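You operate a simulated robot arm through the tools that you are given. There is no shell and no other tool.

You run a simulated robot arm. Do the job below in one go: nothing can be reset, and whatever is moved stays where it is left.

## Task
Uncross the spool wires: white plug to socket 7, black to 5, yellow to 3, orange to 2.
Fine: four moves, one plug at a time; lift no plug while another wire lies across its wire; the blue plug stays.

The check looks at the end state, three seconds after you hand in, the way a careful person would. Anything else that was tipped, shoved, dropped, spilled or broken makes it a failure.

## Robot
A 7-joint arm with a three-finger gripper, fixed in place. Base frame: the origin is on the floor under the middle of its stand, x ahead of it, y to its left, z up; the work surface is at about z = 0.85. Readings come in m, rad, newtons and seconds.
It reaches about 1.342 m from its shoulder. Its first joint turns from -2.897 to 2.897 rad. Payload 2.69 kg.
The tool frame sits at the grasp point between the pads (the TCP): z along the fingers, y along the line on which they close. The tips reach 0.03 m beyond it. The gripper opens to 0.128 m; its body begins 0.117 m behind the TCP.
Orientation is that of the tool frame in the base frame, as a unit quaternion [x, y, z, w]. With the fingers straight down and closing along the base's y, the tool's x points along the base's -x, its y along +y and its z along -z.

## Interface
- The arm moves only by the tool step_arm. Its argument "motion" is a list that holds one entry, the list of rows, each a list of 7 numbers: the shift along the tool's x, y, z in units of 300 mm (1.0 is 300 mm), then the turn, a rotation vector about the tool's x, y, z in units of 60 degrees (1.0 is 60 degrees), then the finger opening in m, from 0 to 0.128. In form: [[[tx, ty, tz, ax, ay, az, claw], ...]]. A call has 1 to 20 rows; each row is the pose to reach, as a shift and turn from the pose commanded when the call began, along the tool's axes at that moment. A call with a number of a shift or a turn outside -1 to 1 is refused whole. Each row takes 0.2 s and may step no farther than 0.05 m and 0.15 rad from the row before; otherwise, or with a gripper value out of range, the whole call is refused. Where a pose cannot be reached the arm comes as near as it can. A force on the tool above 40 N (or 10 N above the force at the start of the call, whichever is more), or a blocked arm, ends the call early, and 0.2 s more pass. Each finger travels about 0.127 m/s and halts on what it meets, pressing with about 38 N; the grip force reading is that of the motor and also rises with nothing between the fingers. The clock runs only during rows and for 0.2 s after the last one: add rows that repeat a pose to give the fingers time. The reply holds the time, the measured pose of the TCP, the force on the tool along the base axes, the opening and the grip force, in the units named above and with some noise, with the torque about the TCP (base axes, N m) and any sound that the robot's microphone picked up.
- Cameras (640 x 400 px; columns grow to the right, rows downward): "scene" is fixed at [0.3999, 0.499, 1.4557]; the picture's right is [-0.57, -0.82, 0.00], its down [-0.44, 0.30, -0.85] and it looks along [0.70, -0.48, -0.53] (base axes); focal length 356 px, centre (320, 200). "wrist" rides on the gripper at [0.058, 0.054, -0.131] in the tool frame; the picture's right is [-0.68, 0.74, 0.00], its down [-0.62, -0.57, -0.55] and it looks along [-0.40, -0.37, 0.84] (tool axes); focal length 234 px, centre (320, 200). There is no depth. A picture from a camera that has moved, and an enlarged one, comes with that camera's place and axes in the base frame and with its lens.
- snapshot(camera): a new picture of that camera. No time passes.
- slide_trunk(by): moves the trunk up (or, below 0, down) by that many m; the arm rides with it, the base frame stays. It gives what a move gives, with no picture.
- zoom(camera, box): a new picture of the part [left, top, right, bottom] of that camera's present view, enlarged. No time passes.
- hand_in(): hands the job in; it is judged then, once.

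Nothing tells you positions but the pictures and the camera data. Unless the task says otherwise, let go and move clear before handing in.

The tools are called as name(argument=value, ...) on one line, values as JSON. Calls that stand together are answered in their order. step_arm: Moves the arm, as the interface text tells. Its arguments: {"type":"object","properties":{"motion":{"type":"array","items":{"type":"array","items":{"type":"array","items":{"type":"number"}}}}},"required":["motion"]} The other tools are called the same way: slide_trunk (by) moves the trunk up or down; snapshot (camera) takes a picture; zoom (camera, box) takes an enlarged picture of a part of a camera's view; hand_in () hands the job in.

At the start:

```text
t: 0.0
tcp_pos: [0.756, -0.0084, 1.1608]
tool_rot: [0.0, 1.0, 0.0, 0.001]
wrist_force: [-0.2, -0.3, 0.2]
wrist_torque: [0.02, -0.04, 0.01]
width: 0.1279
grasp_force: 0.1
trunk travel left (down, up): [-0.15, 0.2]
```

scene: 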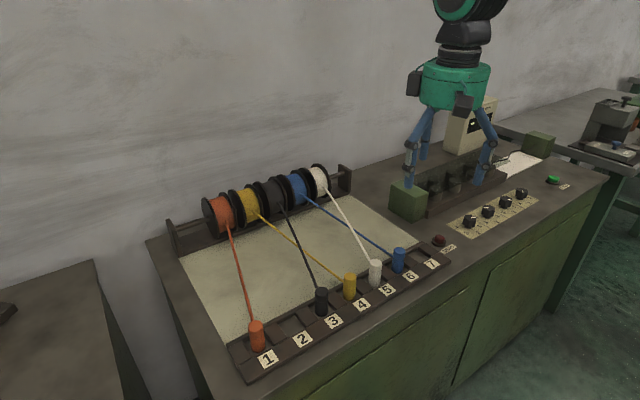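
wrist: 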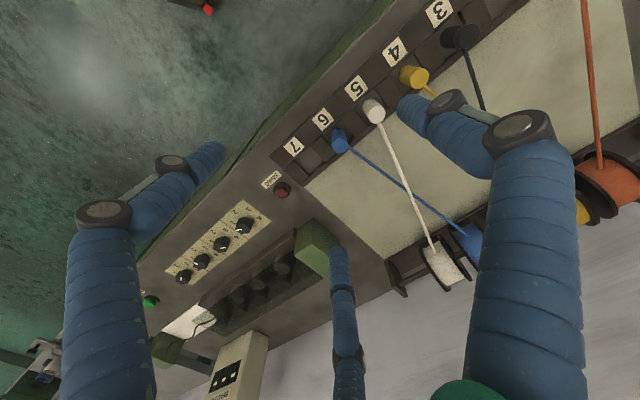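

I see the orange plug in socket 1, black in 3, yellow in 4, white in 5 and blue in 6, so 2 and 7 are empty. Next I'll look closer to see which wire lies on top at each crossing and to locate the sockets.

zoom(camera="scene", box=[220, 180, 460, 330])

zoom(camera="scene", box=[225, 240, 465, 390])

zoom(camera="scene", box=[240, 180, 340, 260])

zoom(camera="wrist", box=[260, 0, 500, 150])

zoom(camera="scene", box=[300, 170, 400, 260])

```text
2.67 times, centred on (340, 255) of scene
camera zoom: at [0.3999, 0.499, 1.4557], right [-0.57, -0.82, 0.0], down [-0.44, 0.3, -0.85], along [0.7, -0.48, -0.53], focal length 949 px, centre (267, 53)
```

zoom: 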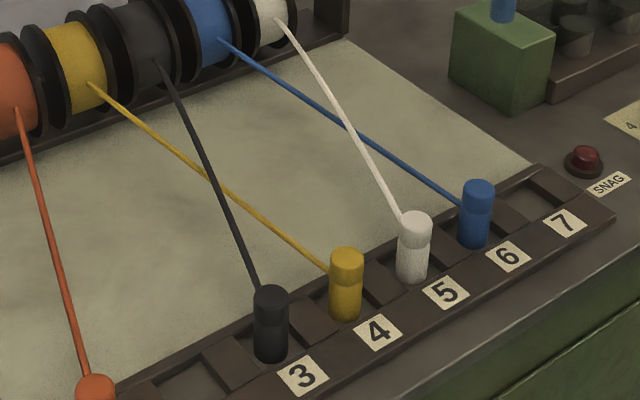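

```text
2.67 times, centred on (345, 315) of scene
camera zoom: at [0.3999, 0.499, 1.4557], right [-0.57, -0.82, 0.0], down [-0.44, 0.3, -0.85], along [0.7, -0.48, -0.53], focal length 949 px, centre (253, -107)
```

zoom: 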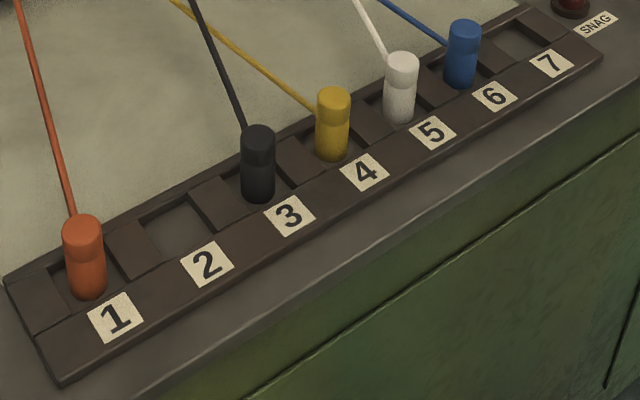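

```text
5.00 times, centred on (290, 220) of scene
camera zoom: at [0.3999, 0.499, 1.4557], right [-0.57, -0.82, 0.0], down [-0.44, 0.3, -0.85], along [0.7, -0.48, -0.53], focal length 1779 px, centre (470, 100)
```

zoom: 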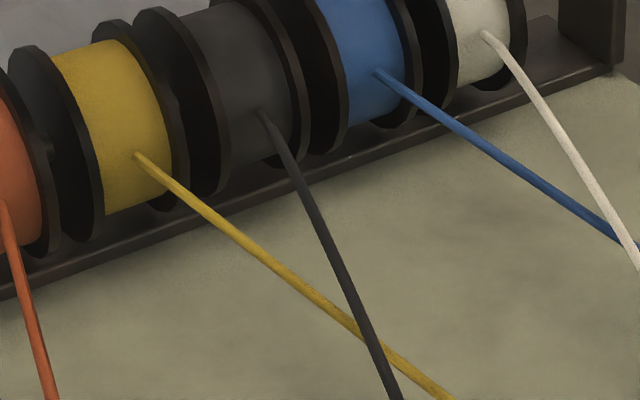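

```text
2.67 times, centred on (380, 75) of wrist
camera zoom: at [0.6981, 0.0455, 1.2915], right [0.68, 0.74, 0.0], down [0.62, -0.57, 0.55], along [0.4, -0.37, -0.84], focal length 624 px, centre (160, 533)
```

zoom: 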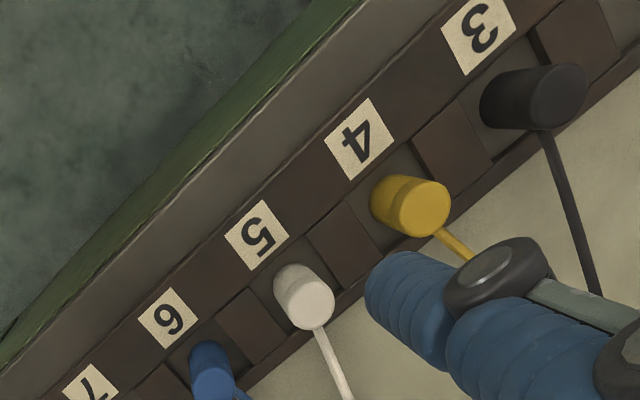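

```text
4.44 times, centred on (350, 215) of scene
camera zoom: at [0.3999, 0.499, 1.4557], right [-0.57, -0.82, 0.0], down [-0.44, 0.3, -0.85], along [0.7, -0.48, -0.53], focal length 1581 px, centre (187, 133)
```

zoom: 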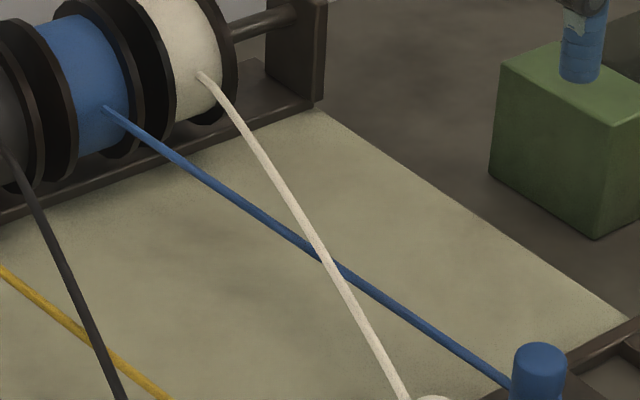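

The white wire lies over blue and the black wire lies over yellow, so the order is white, black, yellow, orange. Sockets run along y at x≈0.817 with about 0.075 m pitch (1 at y≈0.354, 7 at y≈-0.092), and the wires run off toward +x. I'll look at the gripper, then turn it 30° so no finger sits on the wire side, and narrow it for a closer look.

zoom(camera="scene", box=[360, 0, 560, 220])

step_arm(motion=[[[0, 0, 0, 0, 0, 0.125, 0.12], [0, 0, 0, 0, 0, 0.25, 0.1], [0, 0, 0, 0, 0, 0.375, 0.08], [0, 0, 0, 0, 0, 0.5, 0.05], [0, 0, 0, 0, 0, 0.5, 0.05], [0, 0, 0, 0, 0, 0.5, 0.05]]])

snapshot(camera="scene")

snapshot(camera="wrist")

```text
1.82 times, centred on (460, 110) of scene
camera zoom: at [0.3999, 0.499, 1.4557], right [-0.57, -0.82, 0.0], down [-0.44, 0.3, -0.85], along [0.7, -0.48, -0.53], focal length 647 px, centre (66, 364)
```

zoom: 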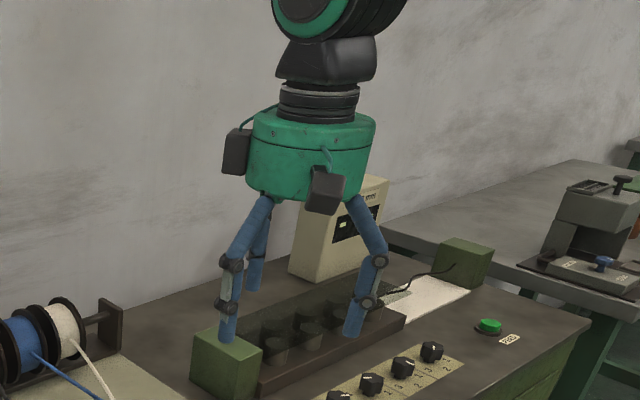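

```text
t: 1.4
tcp_pos: [0.7568, -0.0084, 1.1605]
tool_rot: [0.259, 0.966, 0.0, 0.001]
wrist_force: [-0.2, 0.1, -0.3]
wrist_torque: [0.0, 0.02, -0.01]
width: 0.0499
grasp_force: 0.1
trunk travel left (down, up): [-0.15, 0.2]
```

```text
taken
```

scene: 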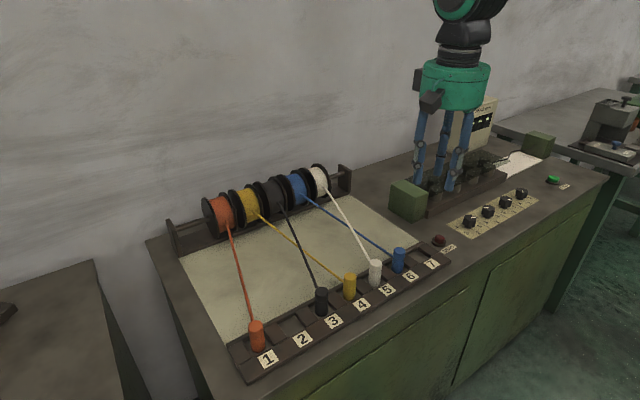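

```text
taken
camera wrist: at [0.7331, 0.0675, 1.292], right [0.95, 0.3, 0.0], down [0.25, -0.8, 0.55], along [0.16, -0.52, -0.84], focal length 234 px, centre (320, 200)
```

wrist: 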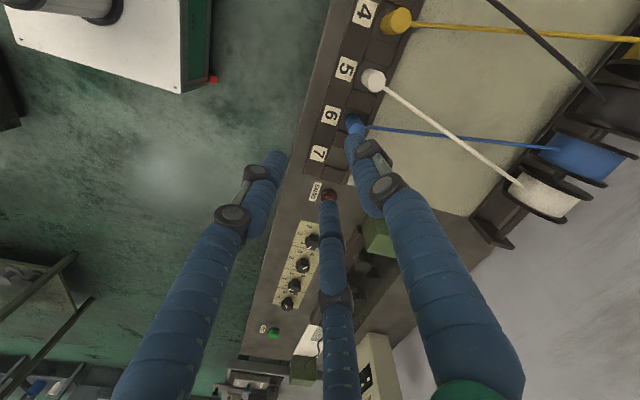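

The gripper is now turned so its fingers sit at 180° and ±60° from +x, leaving the wire side open. I take the white plug to be at about (0.817, 0.057) with its top near z=0.92, so next I move above it at z≈1.05 to measure it better.

step_arm(motion=[[[-0.011, 0.048, 0.061, 0, 0, 0, 0.05], [-0.022, 0.097, 0.122, 0, 0, 0, 0.05], [-0.033, 0.145, 0.183, 0, 0, 0, 0.05], [-0.044, 0.193, 0.245, 0, 0, 0, 0.05], [-0.055, 0.242, 0.306, 0, 0, 0, 0.05], [-0.0655, 0.29, 0.367, 0, 0, 0, 0.05], [-0.0655, 0.29, 0.367, 0, 0, 0, 0.05]]])

snapshot(camera="wrist")

snapshot(camera="scene")

zoom(camera="scene", box=[300, 180, 460, 320])

```text
t: 3.0
tcp_pos: [0.8177, 0.0565, 1.0496]
tool_rot: [0.259, 0.966, 0.0, 0.0]
wrist_force: [0.4, 0.8, 0.3]
wrist_torque: [-0.03, 0.02, 0.02]
width: 0.05
grasp_force: 0.0
trunk travel left (down, up): [-0.15, 0.2]
```

```text
taken
camera wrist: at [0.7939, 0.1332, 1.1803], right [0.95, 0.3, 0.0], down [0.25, -0.8, 0.55], along [0.16, -0.52, -0.84], focal length 234 px, centre (320, 200)
```

wrist: 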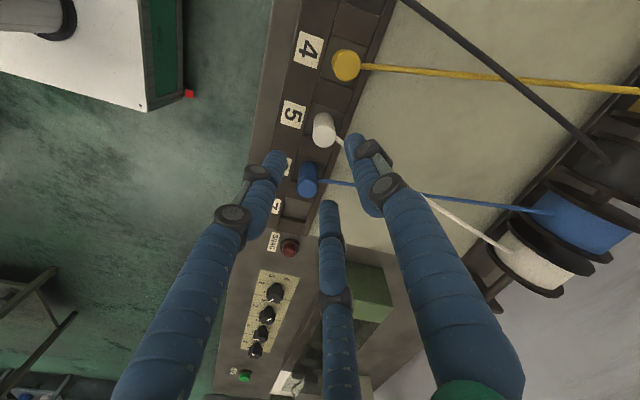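

```text
taken
```

scene: 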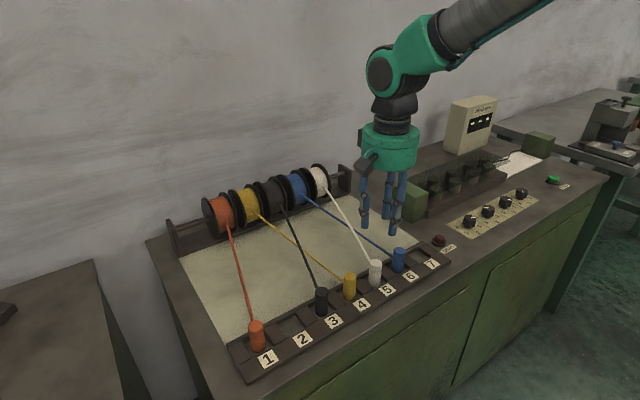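

```text
2.86 times, centred on (380, 250) of scene
camera zoom: at [0.3999, 0.499, 1.4557], right [-0.57, -0.82, 0.0], down [-0.44, 0.3, -0.85], along [0.7, -0.48, -0.53], focal length 1016 px, centre (149, 57)
```

zoom: 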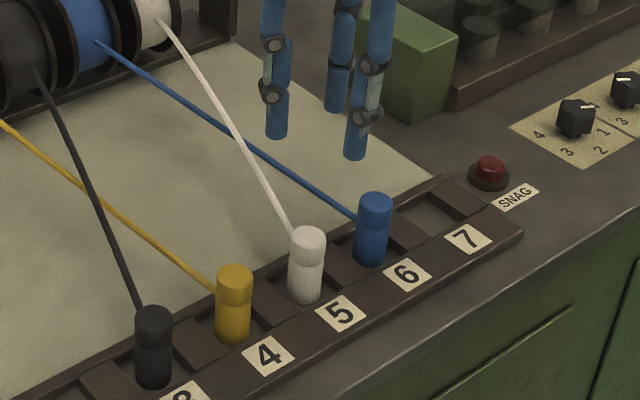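

The gripper hangs over the white plug, and the plug appears just ahead of the fingertips in the wrist view. I'll zoom in to measure the offset before going down.

zoom(camera="wrist", box=[260, 80, 400, 220])

zoom(camera="wrist", box=[260, 20, 400, 120])

```text
2.86 times, centred on (330, 150) of wrist
camera zoom: at [0.7939, 0.1332, 1.1803], right [0.95, 0.3, 0.0], down [0.25, -0.8, 0.55], along [0.16, -0.52, -0.84], focal length 669 px, centre (291, 343)
```

zoom: 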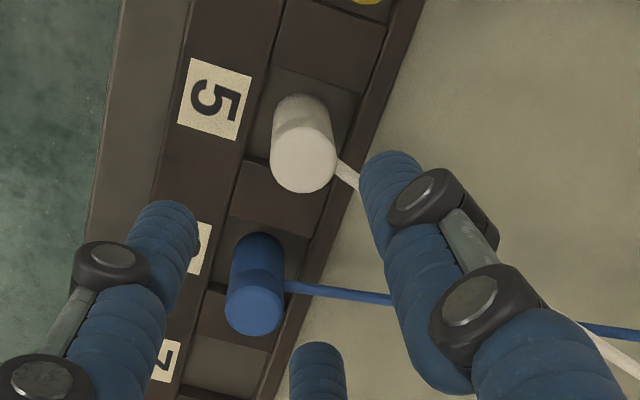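

```text
4.00 times, centred on (330, 70) of wrist
camera zoom: at [0.7939, 0.1332, 1.1803], right [0.95, 0.3, 0.0], down [0.25, -0.8, 0.55], along [0.16, -0.52, -0.84], focal length 937 px, centre (280, 720)
```

zoom: 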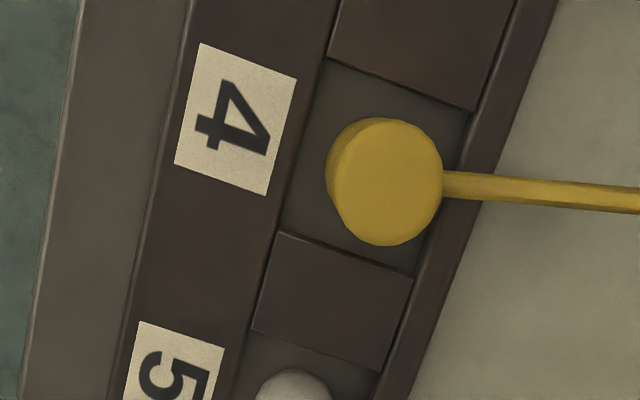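

The white plug's top triangulates to roughly (0.8245, 0.053, 0.912). I'll shift over it and come down to z≈0.985, keeping the tips above all plug tops, to check the alignment again.

step_arm(motion=[[[-0.0085, 0.0004, 0.072, 0, 0, 0, 0.05], [-0.017, 0.0008, 0.144, 0, 0, 0, 0.05], [-0.0255, 0.0012, 0.2167, 0, 0, 0, 0.05], [-0.0255, 0.0012, 0.2167, 0, 0, 0, 0.05]]])

snapshot(camera="wrist")

zoom(camera="wrist", box=[250, 110, 390, 220])

zoom(camera="scene", box=[320, 180, 450, 300])

```text
t: 4.0
tcp_pos: [0.8239, 0.0527, 0.9852]
tool_rot: [0.259, 0.966, 0.0, 0.0]
wrist_force: [0.3, -0.2, 0.5]
wrist_torque: [0.03, 0.01, -0.02]
width: 0.05
grasp_force: 0.0
trunk travel left (down, up): [-0.15, 0.2]
```

```text
taken
camera wrist: at [0.7999, 0.1288, 1.1168], right [0.95, 0.3, 0.0], down [0.25, -0.8, 0.55], along [0.16, -0.52, -0.84], focal length 234 px, centre (320, 200)
```

wrist: 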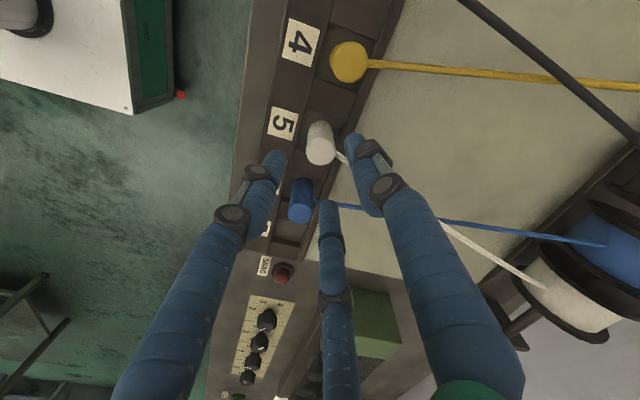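

```text
3.64 times, centred on (320, 165) of wrist
camera zoom: at [0.7999, 0.1288, 1.1168], right [0.95, 0.3, 0.0], down [0.25, -0.8, 0.55], along [0.16, -0.52, -0.84], focal length 852 px, centre (320, 327)
```

zoom: 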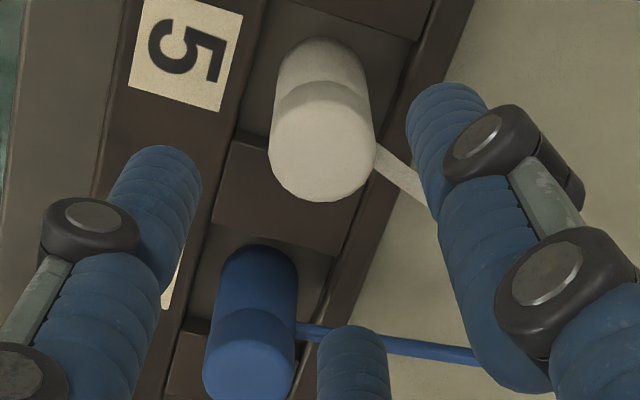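

```text
3.33 times, centred on (385, 240) of scene
camera zoom: at [0.3999, 0.499, 1.4557], right [-0.57, -0.82, 0.0], down [-0.44, 0.3, -0.85], along [0.7, -0.48, -0.53], focal length 1186 px, centre (103, 67)
```

zoom: 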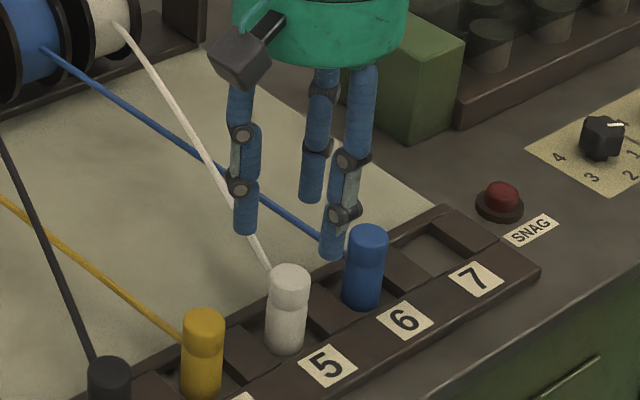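

The white plug is centred between the fingers to within about 2 mm. Now I go straight down to z≈0.90, with the tips at about 0.87 and just above the rail, and check before closing.

step_arm(motion=[[[0, 0, 0.07, 0, 0, 0, 0.05], [0, 0, 0.14, 0, 0, 0, 0.05], [0, 0, 0.19, 0, 0, 0, 0.05], [0, 0, 0.24, 0, 0, 0, 0.05], [0, 0, 0.28, 0, 0, 0, 0.05], [0, 0, 0.28, 0, 0, 0, 0.05]]])

zoom(camera="wrist", box=[240, 110, 400, 220])

zoom(camera="scene", box=[320, 190, 450, 310])

```text
t: 5.4
tcp_pos: [0.8229, 0.0536, 0.9016]
tool_rot: [0.259, 0.966, -0.001, 0.0]
wrist_force: [0.2, -0.2, -0.1]
wrist_torque: [-0.01, 0.03, -0.01]
width: 0.0497
grasp_force: 0.1
trunk travel left (down, up): [-0.15, 0.2]
```

```text
3.64 times, centred on (320, 165) of wrist
camera zoom: at [0.7995, 0.1298, 1.033], right [0.95, 0.3, 0.0], down [0.25, -0.8, 0.55], along [0.16, -0.52, -0.84], focal length 852 px, centre (320, 327)
```

zoom: 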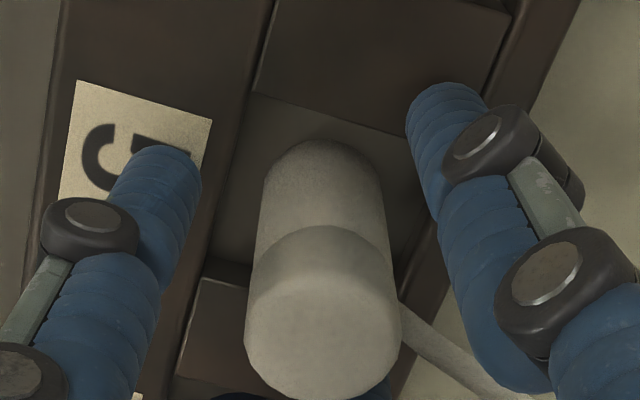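

```text
3.33 times, centred on (385, 250) of scene
camera zoom: at [0.3999, 0.499, 1.4557], right [-0.57, -0.82, 0.0], down [-0.44, 0.3, -0.85], along [0.7, -0.48, -0.53], focal length 1186 px, centre (103, 33)
```

zoom: 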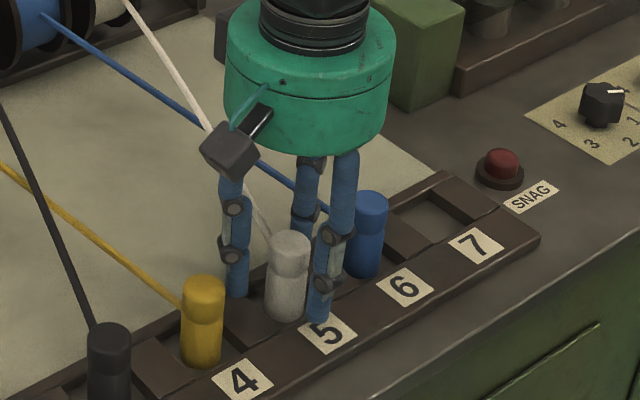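

The white plug stands centred between the three fingers, with clear gaps to yellow and blue. I close gently on it now.

step_arm(motion=[[[0, 0, 0, 0, 0, 0, 0.042], [0, 0, 0, 0, 0, 0, 0.036], [0, 0, 0, 0, 0, 0, 0.03], [0, 0, 0, 0, 0, 0, 0.024], [0, 0, 0, 0, 0, 0, 0.018], [0, 0, 0, 0, 0, 0, 0.018], [0, 0, 0, 0, 0, 0, 0.018]]])

zoom(camera="wrist", box=[240, 110, 400, 220])

zoom(camera="scene", box=[320, 190, 450, 310])

```text
t: 7.0
tcp_pos: [0.8237, 0.0548, 0.9031]
tool_rot: [0.259, 0.966, 0.0, 0.0]
wrist_force: [0.5, 0.0, 0.0]
wrist_torque: [0.02, 0.03, 0.0]
width: 0.0265
grasp_force: 37.9
trunk travel left (down, up): [-0.15, 0.2]
```

```text
3.64 times, centred on (320, 165) of wrist
camera zoom: at [0.7992, 0.1299, 1.0332], right [0.95, 0.3, 0.0], down [0.25, -0.8, 0.55], along [0.16, -0.52, -0.84], focal length 852 px, centre (320, 327)
```

zoom: 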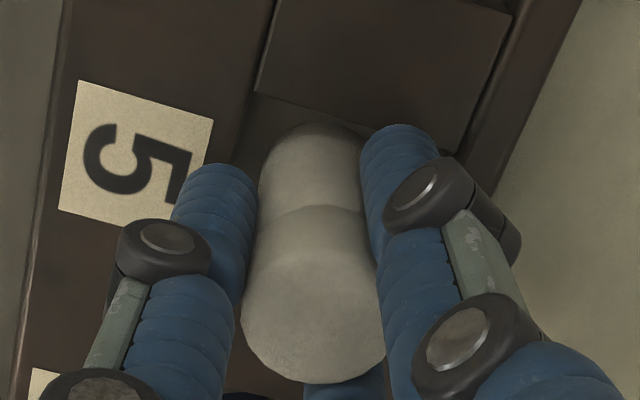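

```text
3.33 times, centred on (385, 250) of scene
camera zoom: at [0.3999, 0.499, 1.4557], right [-0.57, -0.82, 0.0], down [-0.44, 0.3, -0.85], along [0.7, -0.48, -0.53], focal length 1186 px, centre (103, 33)
```

zoom: 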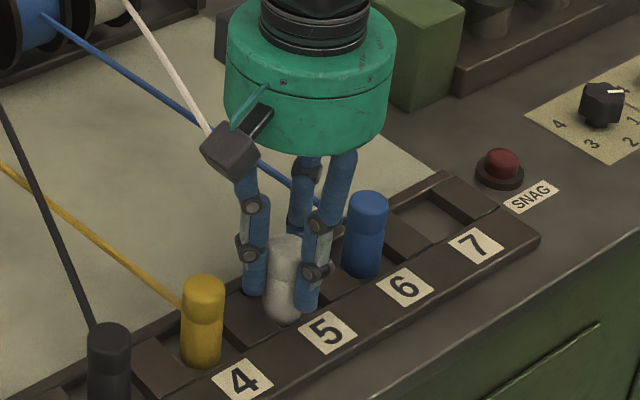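

The white plug is held at 0.0265 m width with its wire running freely out the +x side. I lift it slightly first to check that it comes free and that no other wire follows.

step_arm(motion=[[[0, 0, -0.02, 0, 0, 0, 0.018], [0, 0, -0.05, 0, 0, 0, 0.018], [0, 0, -0.08, 0, 0, 0, 0.018], [0, 0, -0.11, 0, 0, 0, 0.018], [0, 0, -0.11, 0, 0, 0, 0.018]]])

snapshot(camera="scene")

zoom(camera="scene", box=[300, 160, 450, 300])

snapshot(camera="wrist")

```text
t: 8.2
tcp_pos: [0.8228, 0.0547, 0.9359]
tool_rot: [0.259, 0.966, 0.0, 0.0]
wrist_force: [-0.8, -0.2, -0.8]
wrist_torque: [0.02, -0.01, 0.01]
width: 0.0266
grasp_force: 37.7
trunk travel left (down, up): [-0.15, 0.2]
```

```text
taken
```

scene: 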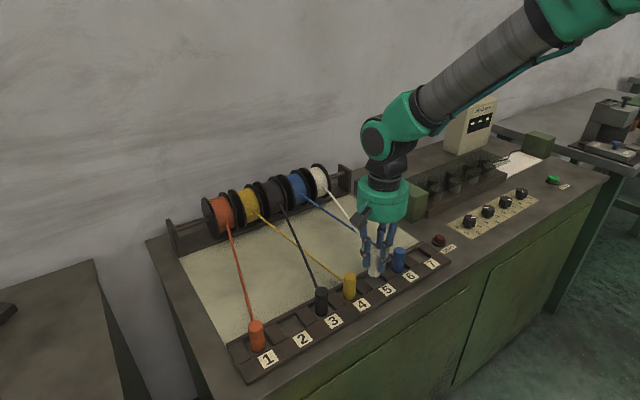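

```text
2.86 times, centred on (375, 230) of scene
camera zoom: at [0.3999, 0.499, 1.4557], right [-0.57, -0.82, 0.0], down [-0.44, 0.3, -0.85], along [0.7, -0.48, -0.53], focal length 1016 px, centre (163, 114)
```

zoom: 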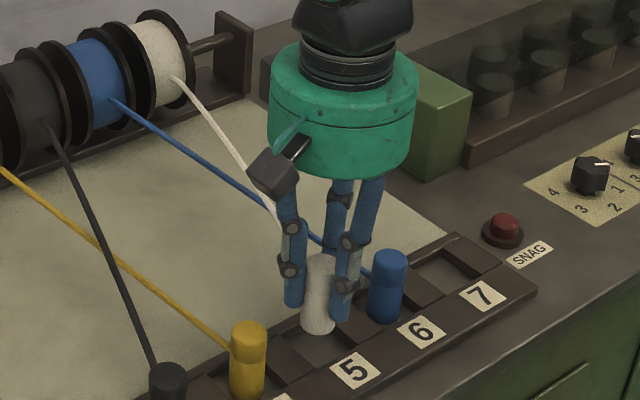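

```text
taken
camera wrist: at [0.7998, 0.1306, 1.0666], right [0.95, 0.3, 0.0], down [0.25, -0.8, 0.55], along [0.16, -0.52, -0.84], focal length 234 px, centre (320, 200)
```

wrist: 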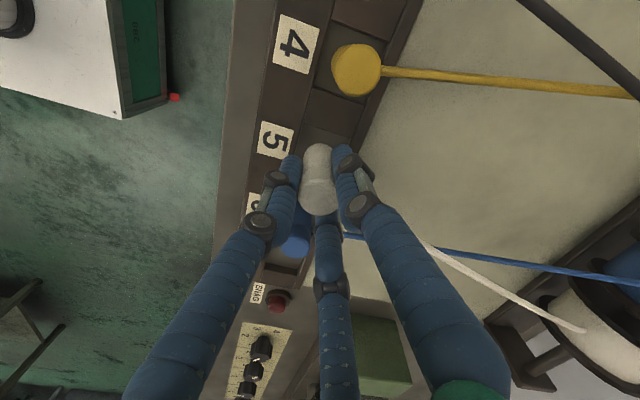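

The white plug came up freely with no pull on the wrist, and its wire is on top of everything. I'll lift on to z≈1.02 so the plug bottom clears the blue plug, and zoom on sockets 7 and 2 to measure their recesses.

step_arm(motion=[[[0, 0, -0.07, 0, 0, 0, 0.018], [0, 0, -0.14, 0, 0, 0, 0.018], [0, 0, -0.21, 0, 0, 0, 0.018], [0, 0, -0.28, 0, 0, 0, 0.018], [0, 0, -0.28, 0, 0, 0, 0.018]]])

zoom(camera="scene", box=[380, 220, 460, 290])

zoom(camera="scene", box=[250, 290, 340, 370])

zoom(camera="scene", box=[300, 160, 450, 300])

snapshot(camera="wrist")

```text
t: 9.4
tcp_pos: [0.8234, 0.0538, 1.0217]
tool_rot: [0.259, 0.966, 0.0, 0.0]
wrist_force: [-0.8, -0.3, -0.6]
wrist_torque: [0.01, 0.03, -0.02]
width: 0.0263
grasp_force: 38.3
trunk travel left (down, up): [-0.15, 0.2]
```

```text
5.71 times, centred on (420, 255) of scene
camera zoom: at [0.3999, 0.499, 1.4557], right [-0.57, -0.82, 0.0], down [-0.44, 0.3, -0.85], along [0.7, -0.48, -0.53], focal length 2033 px, centre (-251, -114)
```

zoom: 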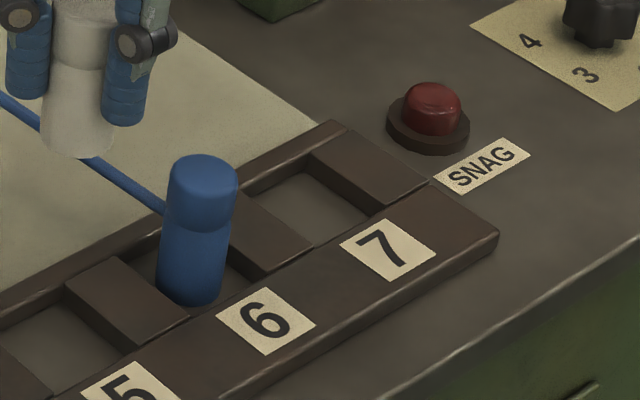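

```text
5.00 times, centred on (295, 330) of scene
camera zoom: at [0.3999, 0.499, 1.4557], right [-0.57, -0.82, 0.0], down [-0.44, 0.3, -0.85], along [0.7, -0.48, -0.53], focal length 1779 px, centre (445, -450)
```

zoom: 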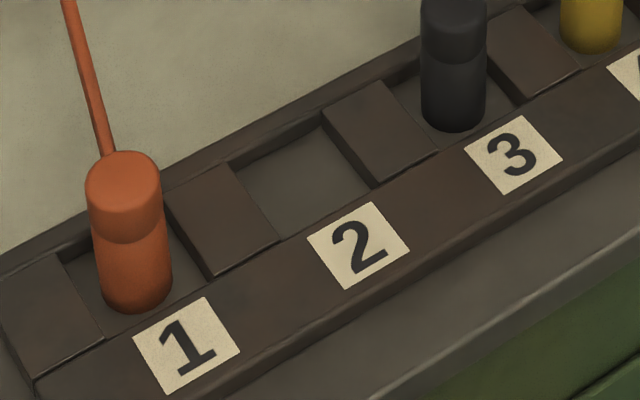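

```text
2.86 times, centred on (375, 230) of scene
camera zoom: at [0.3999, 0.499, 1.4557], right [-0.57, -0.82, 0.0], down [-0.44, 0.3, -0.85], along [0.7, -0.48, -0.53], focal length 1016 px, centre (163, 114)
```

zoom: 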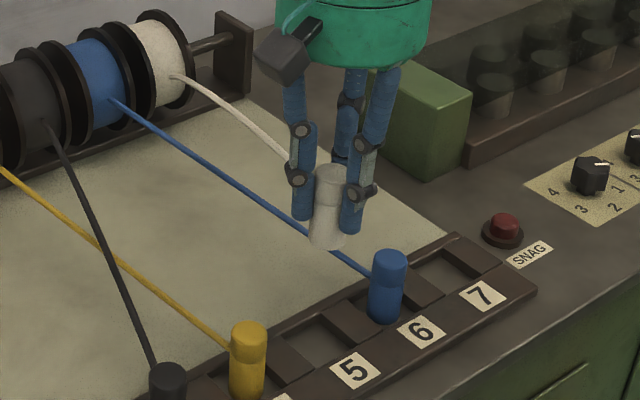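

```text
taken
camera wrist: at [0.8001, 0.1298, 1.1519], right [0.95, 0.3, 0.0], down [0.25, -0.8, 0.55], along [0.16, -0.52, -0.84], focal length 234 px, centre (320, 200)
```

wrist: 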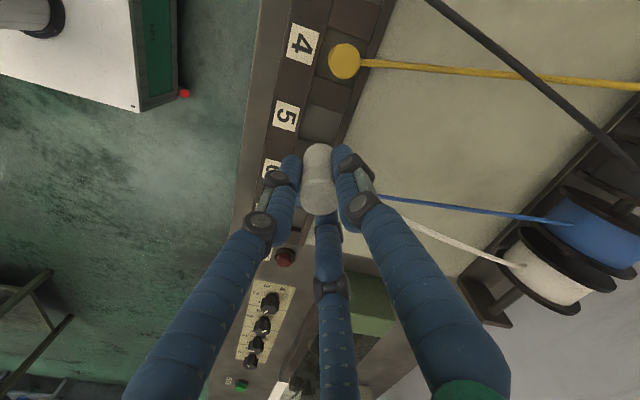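

Each socket is an open recess about 40 mm square, centred at x≈0.824 with 0.075 m pitch, which puts socket 7 at y≈-0.096. I'll carry the white plug over blue to above socket 7 at z≈1.02.

step_arm(motion=[[[-0.0315, -0.054, 0, 0, 0, 0, 0.018], [-0.063, -0.108, 0, 0, 0, 0, 0.018], [-0.0945, -0.162, 0, 0, 0, 0, 0.018], [-0.126, -0.216, 0, 0, 0, 0, 0.018], [-0.1575, -0.27, 0, 0, 0, 0, 0.018], [-0.189, -0.324, 0, 0, 0, 0, 0.018], [-0.2205, -0.378, 0, 0, 0, 0, 0.018], [-0.252, -0.432, 0, 0, 0, 0, 0.018], [-0.252, -0.432, 0, 0, 0, 0, 0.018]]])

snapshot(camera="scene")

zoom(camera="scene", box=[340, 150, 480, 290])

snapshot(camera="wrist")

```text
t: 11.4
tcp_pos: [0.8257, -0.0982, 1.0172]
tool_rot: [0.258, 0.966, 0.0, 0.0]
wrist_force: [-0.3, 0.3, -1.7]
wrist_torque: [0.0, 0.01, 0.0]
width: 0.0267
grasp_force: 38.1
trunk travel left (down, up): [-0.15, 0.2]
```

```text
taken
```

scene: 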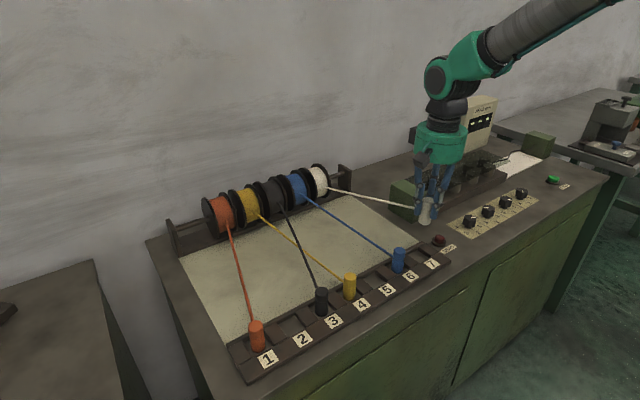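

```text
2.86 times, centred on (410, 220) of scene
camera zoom: at [0.3999, 0.499, 1.4557], right [-0.57, -0.82, 0.0], down [-0.44, 0.3, -0.85], along [0.7, -0.48, -0.53], focal length 1016 px, centre (63, 143)
```

zoom: 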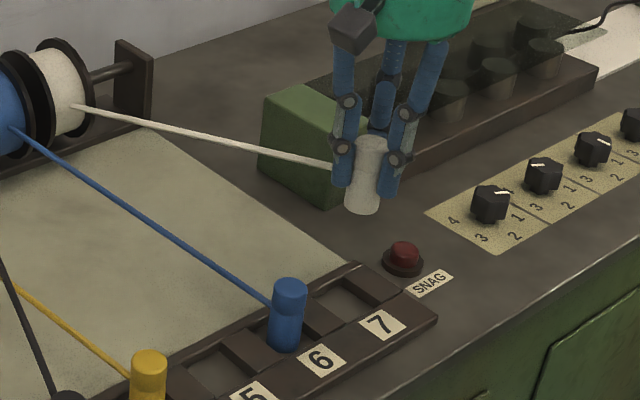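

```text
taken
camera wrist: at [0.8005, -0.0213, 1.1481], right [0.95, 0.3, 0.0], down [0.25, -0.8, 0.55], along [0.16, -0.52, -0.84], focal length 234 px, centre (320, 200)
```

wrist: 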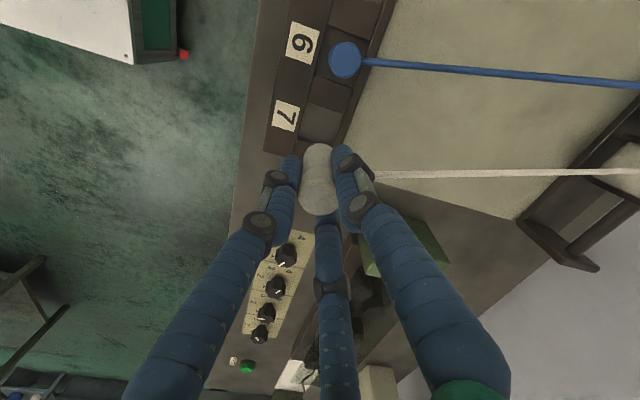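

The white plug now hangs one pitch past blue, over socket 7, with its wire clear of the others. I lower it close to the recess floor and check.

step_arm(motion=[[[0, 0, 0.07, 0, 0, 0, 0.018], [0, 0, 0.14, 0, 0, 0, 0.018], [0, 0, 0.2, 0, 0, 0, 0.018], [0, 0, 0.25, 0, 0, 0, 0.018], [0, 0, 0.29, 0, 0, 0, 0.018], [0, 0, 0.32, 0, 0, 0, 0.018], [0, 0, 0.32, 0, 0, 0, 0.018]]])

zoom(camera="scene", box=[360, 190, 480, 290])

zoom(camera="wrist", box=[240, 90, 400, 220])

```text
t: 13.0
tcp_pos: [0.8241, -0.0979, 0.9217]
tool_rot: [0.26, 0.966, 0.0, 0.001]
wrist_force: [0.7, -0.7, -0.7]
wrist_torque: [-0.03, 0.01, 0.0]
width: 0.0263
grasp_force: 37.6
trunk travel left (down, up): [-0.15, 0.2]
```

```text
4.00 times, centred on (420, 240) of scene
camera zoom: at [0.3999, 0.499, 1.4557], right [-0.57, -0.82, 0.0], down [-0.44, 0.3, -0.85], along [0.7, -0.48, -0.53], focal length 1423 px, centre (-80, 40)
```

zoom: 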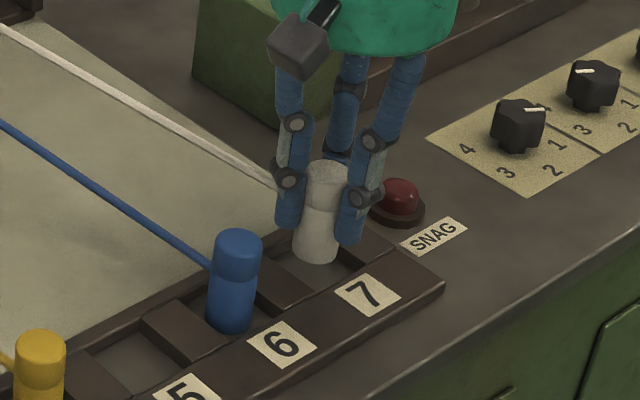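

```text
3.08 times, centred on (320, 155) of wrist
camera zoom: at [0.8009, -0.022, 1.053], right [0.95, 0.3, 0.0], down [0.25, -0.8, 0.55], along [0.16, -0.52, -0.84], focal length 720 px, centre (320, 338)
```

zoom: 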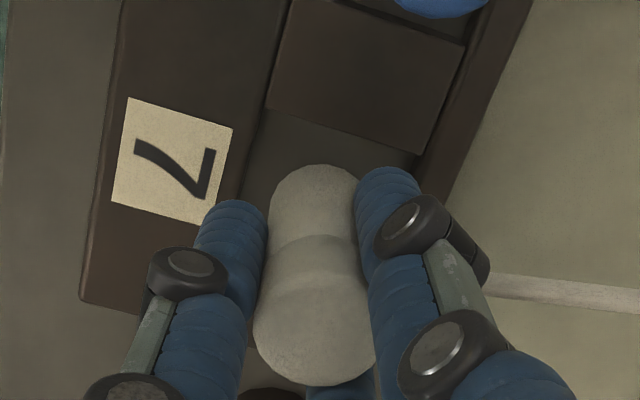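

The plug bottom is just above the rail, lined up with recess 7. I lower the rest of the way in small steps, watching the force.

step_arm(motion=[[[0, 0, 0.02, 0, 0, 0, 0.018], [0, 0, 0.035, 0, 0, 0, 0.018], [0, 0, 0.05, 0, 0, 0, 0.018], [0, 0, 0.059, 0, 0, 0, 0.018], [0, 0, 0.059, 0, 0, 0, 0.018]]])

zoom(camera="scene", box=[360, 190, 480, 290])

zoom(camera="wrist", box=[240, 110, 400, 220])

```text
t: 14.2
tcp_pos: [0.8256, -0.0957, 0.9043]
tool_rot: [0.26, 0.966, 0.0, 0.0]
wrist_force: [-0.9, 0.4, -1.6]
wrist_torque: [0.01, -0.01, -0.02]
width: 0.0264
grasp_force: 37.7
trunk travel left (down, up): [-0.15, 0.2]
```

```text
4.00 times, centred on (420, 240) of scene
camera zoom: at [0.3999, 0.499, 1.4557], right [-0.57, -0.82, 0.0], down [-0.44, 0.3, -0.85], along [0.7, -0.48, -0.53], focal length 1423 px, centre (-80, 40)
```

zoom: 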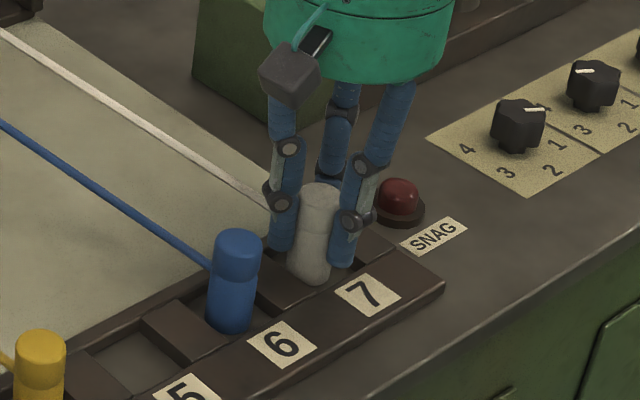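

```text
3.64 times, centred on (320, 165) of wrist
camera zoom: at [0.8018, -0.0202, 1.0354], right [0.95, 0.3, 0.0], down [0.25, -0.8, 0.55], along [0.16, -0.52, -0.84], focal length 852 px, centre (320, 327)
```

zoom: 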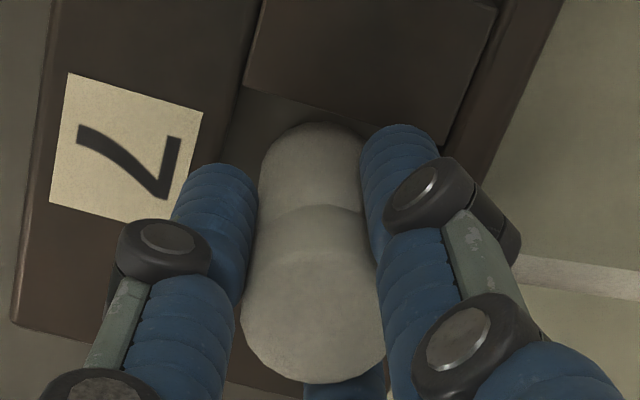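

The white plug stands inside recess 7, about 3 mm above the floor, well centred. I lower the last bit, then open just enough to let go.

step_arm(motion=[[[0, 0, 0.005, 0, 0, 0, 0.018], [0, 0, 0.01, 0, 0, 0, 0.018], [0, 0, 0.01, 0, 0, 0, 0.018]]])

step_arm(motion=[[[0, 0, 0, 0, 0, 0, 0.028], [0, 0, 0, 0, 0, 0, 0.034], [0, 0, 0, 0, 0, 0, 0.042], [0, 0, 0, 0, 0, 0, 0.05], [0, 0, 0, 0, 0, 0, 0.05], [0, 0, 0, 0, 0, 0, 0.05]]])

zoom(camera="scene", box=[360, 190, 480, 290])

zoom(camera="wrist", box=[240, 110, 400, 220])

```text
t: 15.0
tcp_pos: [0.8265, -0.0973, 0.9016]
tool_rot: [0.259, 0.966, 0.0, 0.001]
wrist_force: [-1.4, -2.2, 7.5]
wrist_torque: [-0.05, 0.11, 0.03]
width: 0.0263
grasp_force: 38.0
trunk travel left (down, up): [-0.15, 0.2]
```

```text
t: 16.4
tcp_pos: [0.8248, -0.0964, 0.9018]
tool_rot: [0.258, 0.966, 0.001, 0.0]
wrist_force: [0.5, -1.1, 0.2]
wrist_torque: [0.03, 0.02, 0.02]
width: 0.0501
grasp_force: 0.0
trunk travel left (down, up): [-0.15, 0.2]
```

```text
4.00 times, centred on (420, 240) of scene
camera zoom: at [0.3999, 0.499, 1.4557], right [-0.57, -0.82, 0.0], down [-0.44, 0.3, -0.85], along [0.7, -0.48, -0.53], focal length 1423 px, centre (-80, 40)
```

zoom: 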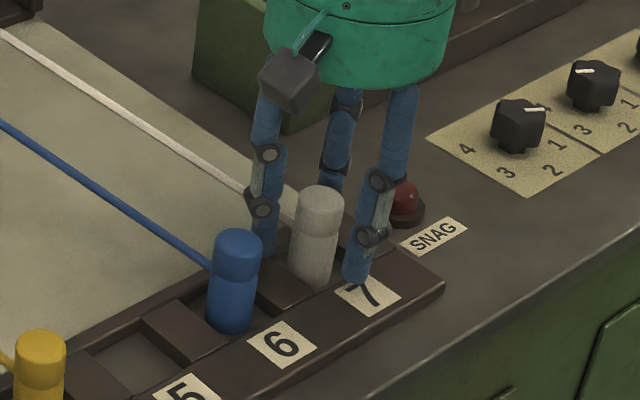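

```text
3.64 times, centred on (320, 165) of wrist
camera zoom: at [0.8015, -0.0207, 1.0321], right [0.95, 0.3, 0.0], down [0.25, -0.8, 0.55], along [0.16, -0.52, -0.84], focal length 852 px, centre (320, 327)
```

zoom: 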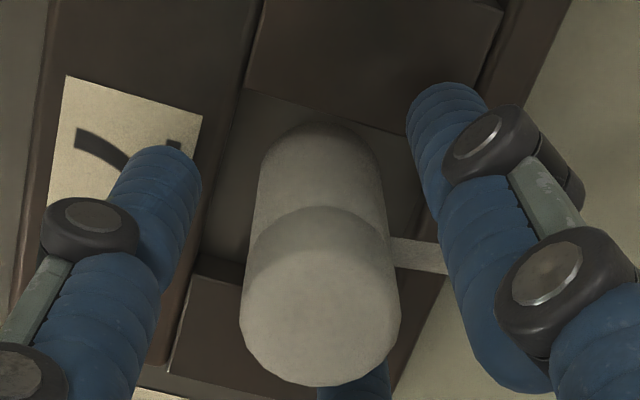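

White is seated upright in socket 7 and released. I rise straight up and travel to above the black plug in socket 3, at y≈0.204.

step_arm(motion=[[[0, 0, -0.05, 0, 0, 0, 0.05], [0, 0, -0.13, 0, 0, 0, 0.05], [0, 0, -0.22, 0, 0, 0, 0.05], [0, 0, -0.31, 0, 0, 0, 0.05], [0, 0, -0.39, 0, 0, 0, 0.05], [0.0625, 0.108, -0.39, 0, 0, 0, 0.05], [0.125, 0.2165, -0.39, 0, 0, 0, 0.05], [0.1875, 0.325, -0.39, 0, 0, 0, 0.05], [0.25, 0.433, -0.39, 0, 0, 0, 0.05], [0.3125, 0.541, -0.39, 0, 0, 0, 0.05], [0.375, 0.65, -0.39, 0, 0, 0, 0.05], [0.4375, 0.758, -0.39, 0, 0, 0, 0.05], [0.5, 0.866, -0.39, 0, 0, 0, 0.05], [0.5, 0.866, -0.39, 0, 0, 0, 0.05]]])

snapshot(camera="scene")

zoom(camera="scene", box=[320, 190, 460, 290])

zoom(camera="wrist", box=[250, 90, 400, 220])

```text
t: 19.4
tcp_pos: [0.8228, 0.2071, 1.0162]
tool_rot: [0.259, 0.966, 0.0, 0.001]
wrist_force: [-0.6, 0.4, 0.5]
wrist_torque: [-0.08, 0.0, -0.01]
width: 0.0502
grasp_force: 0.0
trunk travel left (down, up): [-0.15, 0.2]
```

```text
taken
```

scene: 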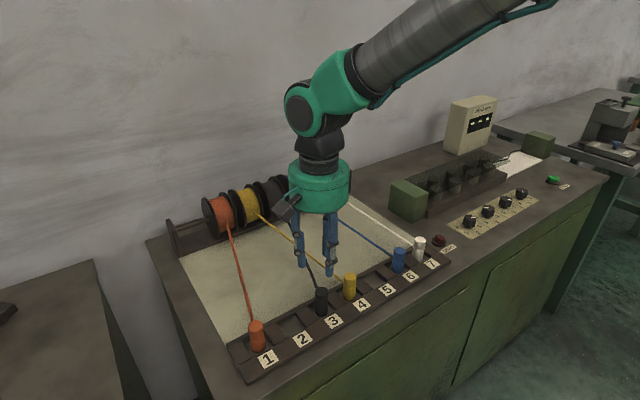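

```text
4.00 times, centred on (390, 240) of scene
camera zoom: at [0.3999, 0.499, 1.4557], right [-0.57, -0.82, 0.0], down [-0.44, 0.3, -0.85], along [0.7, -0.48, -0.53], focal length 1423 px, centre (40, 40)
```

zoom: 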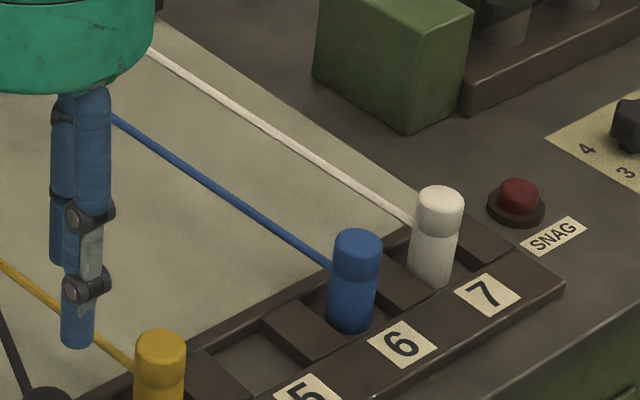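

```text
3.08 times, centred on (325, 155) of wrist
camera zoom: at [0.8007, 0.2829, 1.147], right [0.95, 0.3, 0.0], down [0.25, -0.8, 0.55], along [0.16, -0.52, -0.84], focal length 720 px, centre (305, 338)
```

zoom: 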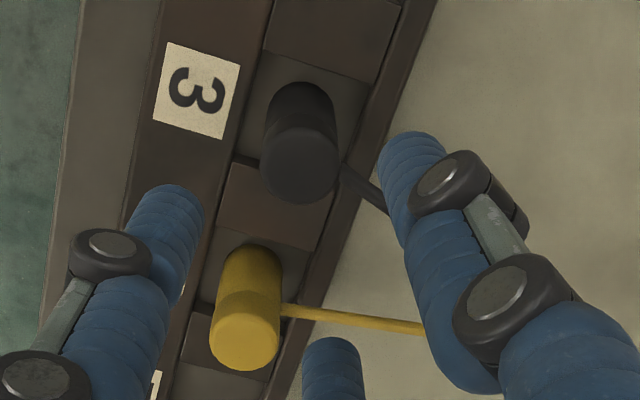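

White sits in socket 7 with its wire clear of blue. The black plug is about 5 mm toward -y from my tool axis, so I correct that, drop a little and recheck.

step_arm(motion=[[[-0.0042, -0.0072, 0.05, 0, 0, 0, 0.05], [-0.0083, -0.0144, 0.1, 0, 0, 0, 0.05], [-0.0083, -0.0144, 0.1, 0, 0, 0, 0.05], [-0.0083, -0.0144, 0.1, 0, 0, 0, 0.05]]])

zoom(camera="wrist", box=[250, 90, 400, 220])

zoom(camera="scene", box=[260, 210, 390, 330])

```text
t: 20.4
tcp_pos: [0.8233, 0.199, 0.9877]
tool_rot: [0.259, 0.966, 0.0, 0.0]
wrist_force: [-0.8, -0.4, 0.4]
wrist_torque: [0.0, -0.02, 0.0]
width: 0.0501
grasp_force: 0.0
trunk travel left (down, up): [-0.15, 0.2]
```

```text
3.08 times, centred on (325, 155) of wrist
camera zoom: at [0.799, 0.2754, 1.1181], right [0.95, 0.3, 0.0], down [0.25, -0.8, 0.55], along [0.16, -0.52, -0.84], focal length 720 px, centre (305, 338)
```

zoom: 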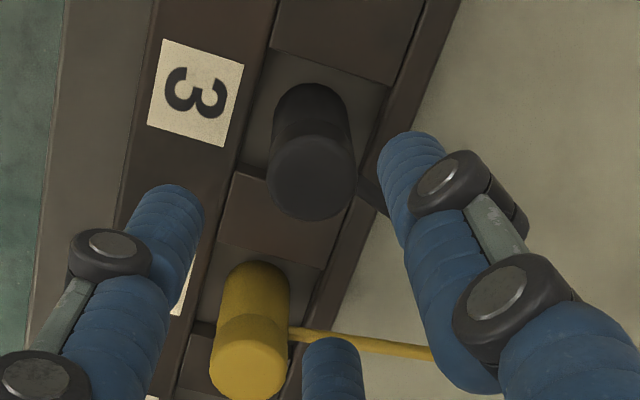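

```text
3.33 times, centred on (325, 270) of scene
camera zoom: at [0.3999, 0.499, 1.4557], right [-0.57, -0.82, 0.0], down [-0.44, 0.3, -0.85], along [0.7, -0.48, -0.53], focal length 1186 px, centre (303, -33)
```

zoom: 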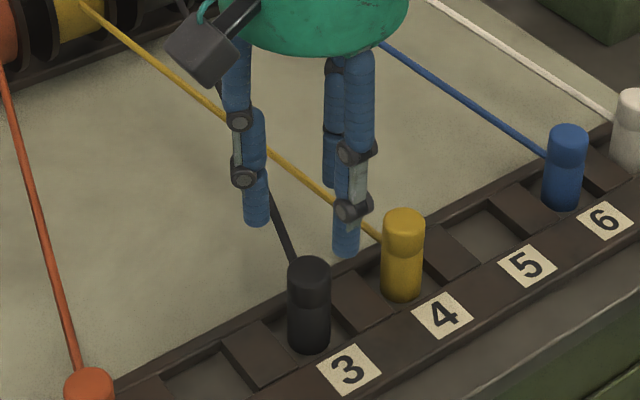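

Black is centred to within about 2 mm. I descend onto it with a small +x correction, then check.

step_arm(motion=[[[-0.0058, 0.0033, 0.07, 0, 0, 0, 0.05], [-0.0058, 0.0033, 0.14, 0, 0, 0, 0.05], [-0.0058, 0.0033, 0.19, 0, 0, 0, 0.05], [-0.0058, 0.0033, 0.24, 0, 0, 0, 0.05], [-0.0058, 0.0033, 0.29, 0, 0, 0, 0.05], [-0.0058, 0.0033, 0.29, 0, 0, 0, 0.05]]])

zoom(camera="wrist", box=[240, 110, 400, 220])

zoom(camera="scene", box=[260, 220, 390, 340])

```text
t: 21.8
tcp_pos: [0.8257, 0.1999, 0.9012]
tool_rot: [0.259, 0.966, 0.0, 0.0]
wrist_force: [-0.3, -0.6, 0.5]
wrist_torque: [-0.01, 0.06, -0.01]
width: 0.0499
grasp_force: 0.1
trunk travel left (down, up): [-0.15, 0.2]
```

```text
3.64 times, centred on (320, 165) of wrist
camera zoom: at [0.8022, 0.2749, 1.0315], right [0.95, 0.3, 0.0], down [0.25, -0.8, 0.55], along [0.16, -0.52, -0.84], focal length 852 px, centre (320, 327)
```

zoom: 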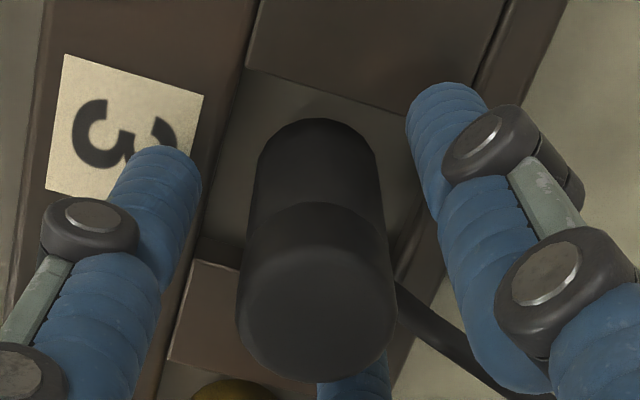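

```text
3.33 times, centred on (325, 280) of scene
camera zoom: at [0.3999, 0.499, 1.4557], right [-0.57, -0.82, 0.0], down [-0.44, 0.3, -0.85], along [0.7, -0.48, -0.53], focal length 1186 px, centre (303, -67)
```

zoom: 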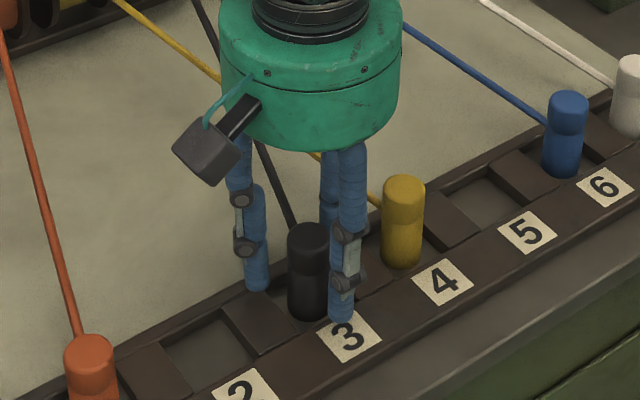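

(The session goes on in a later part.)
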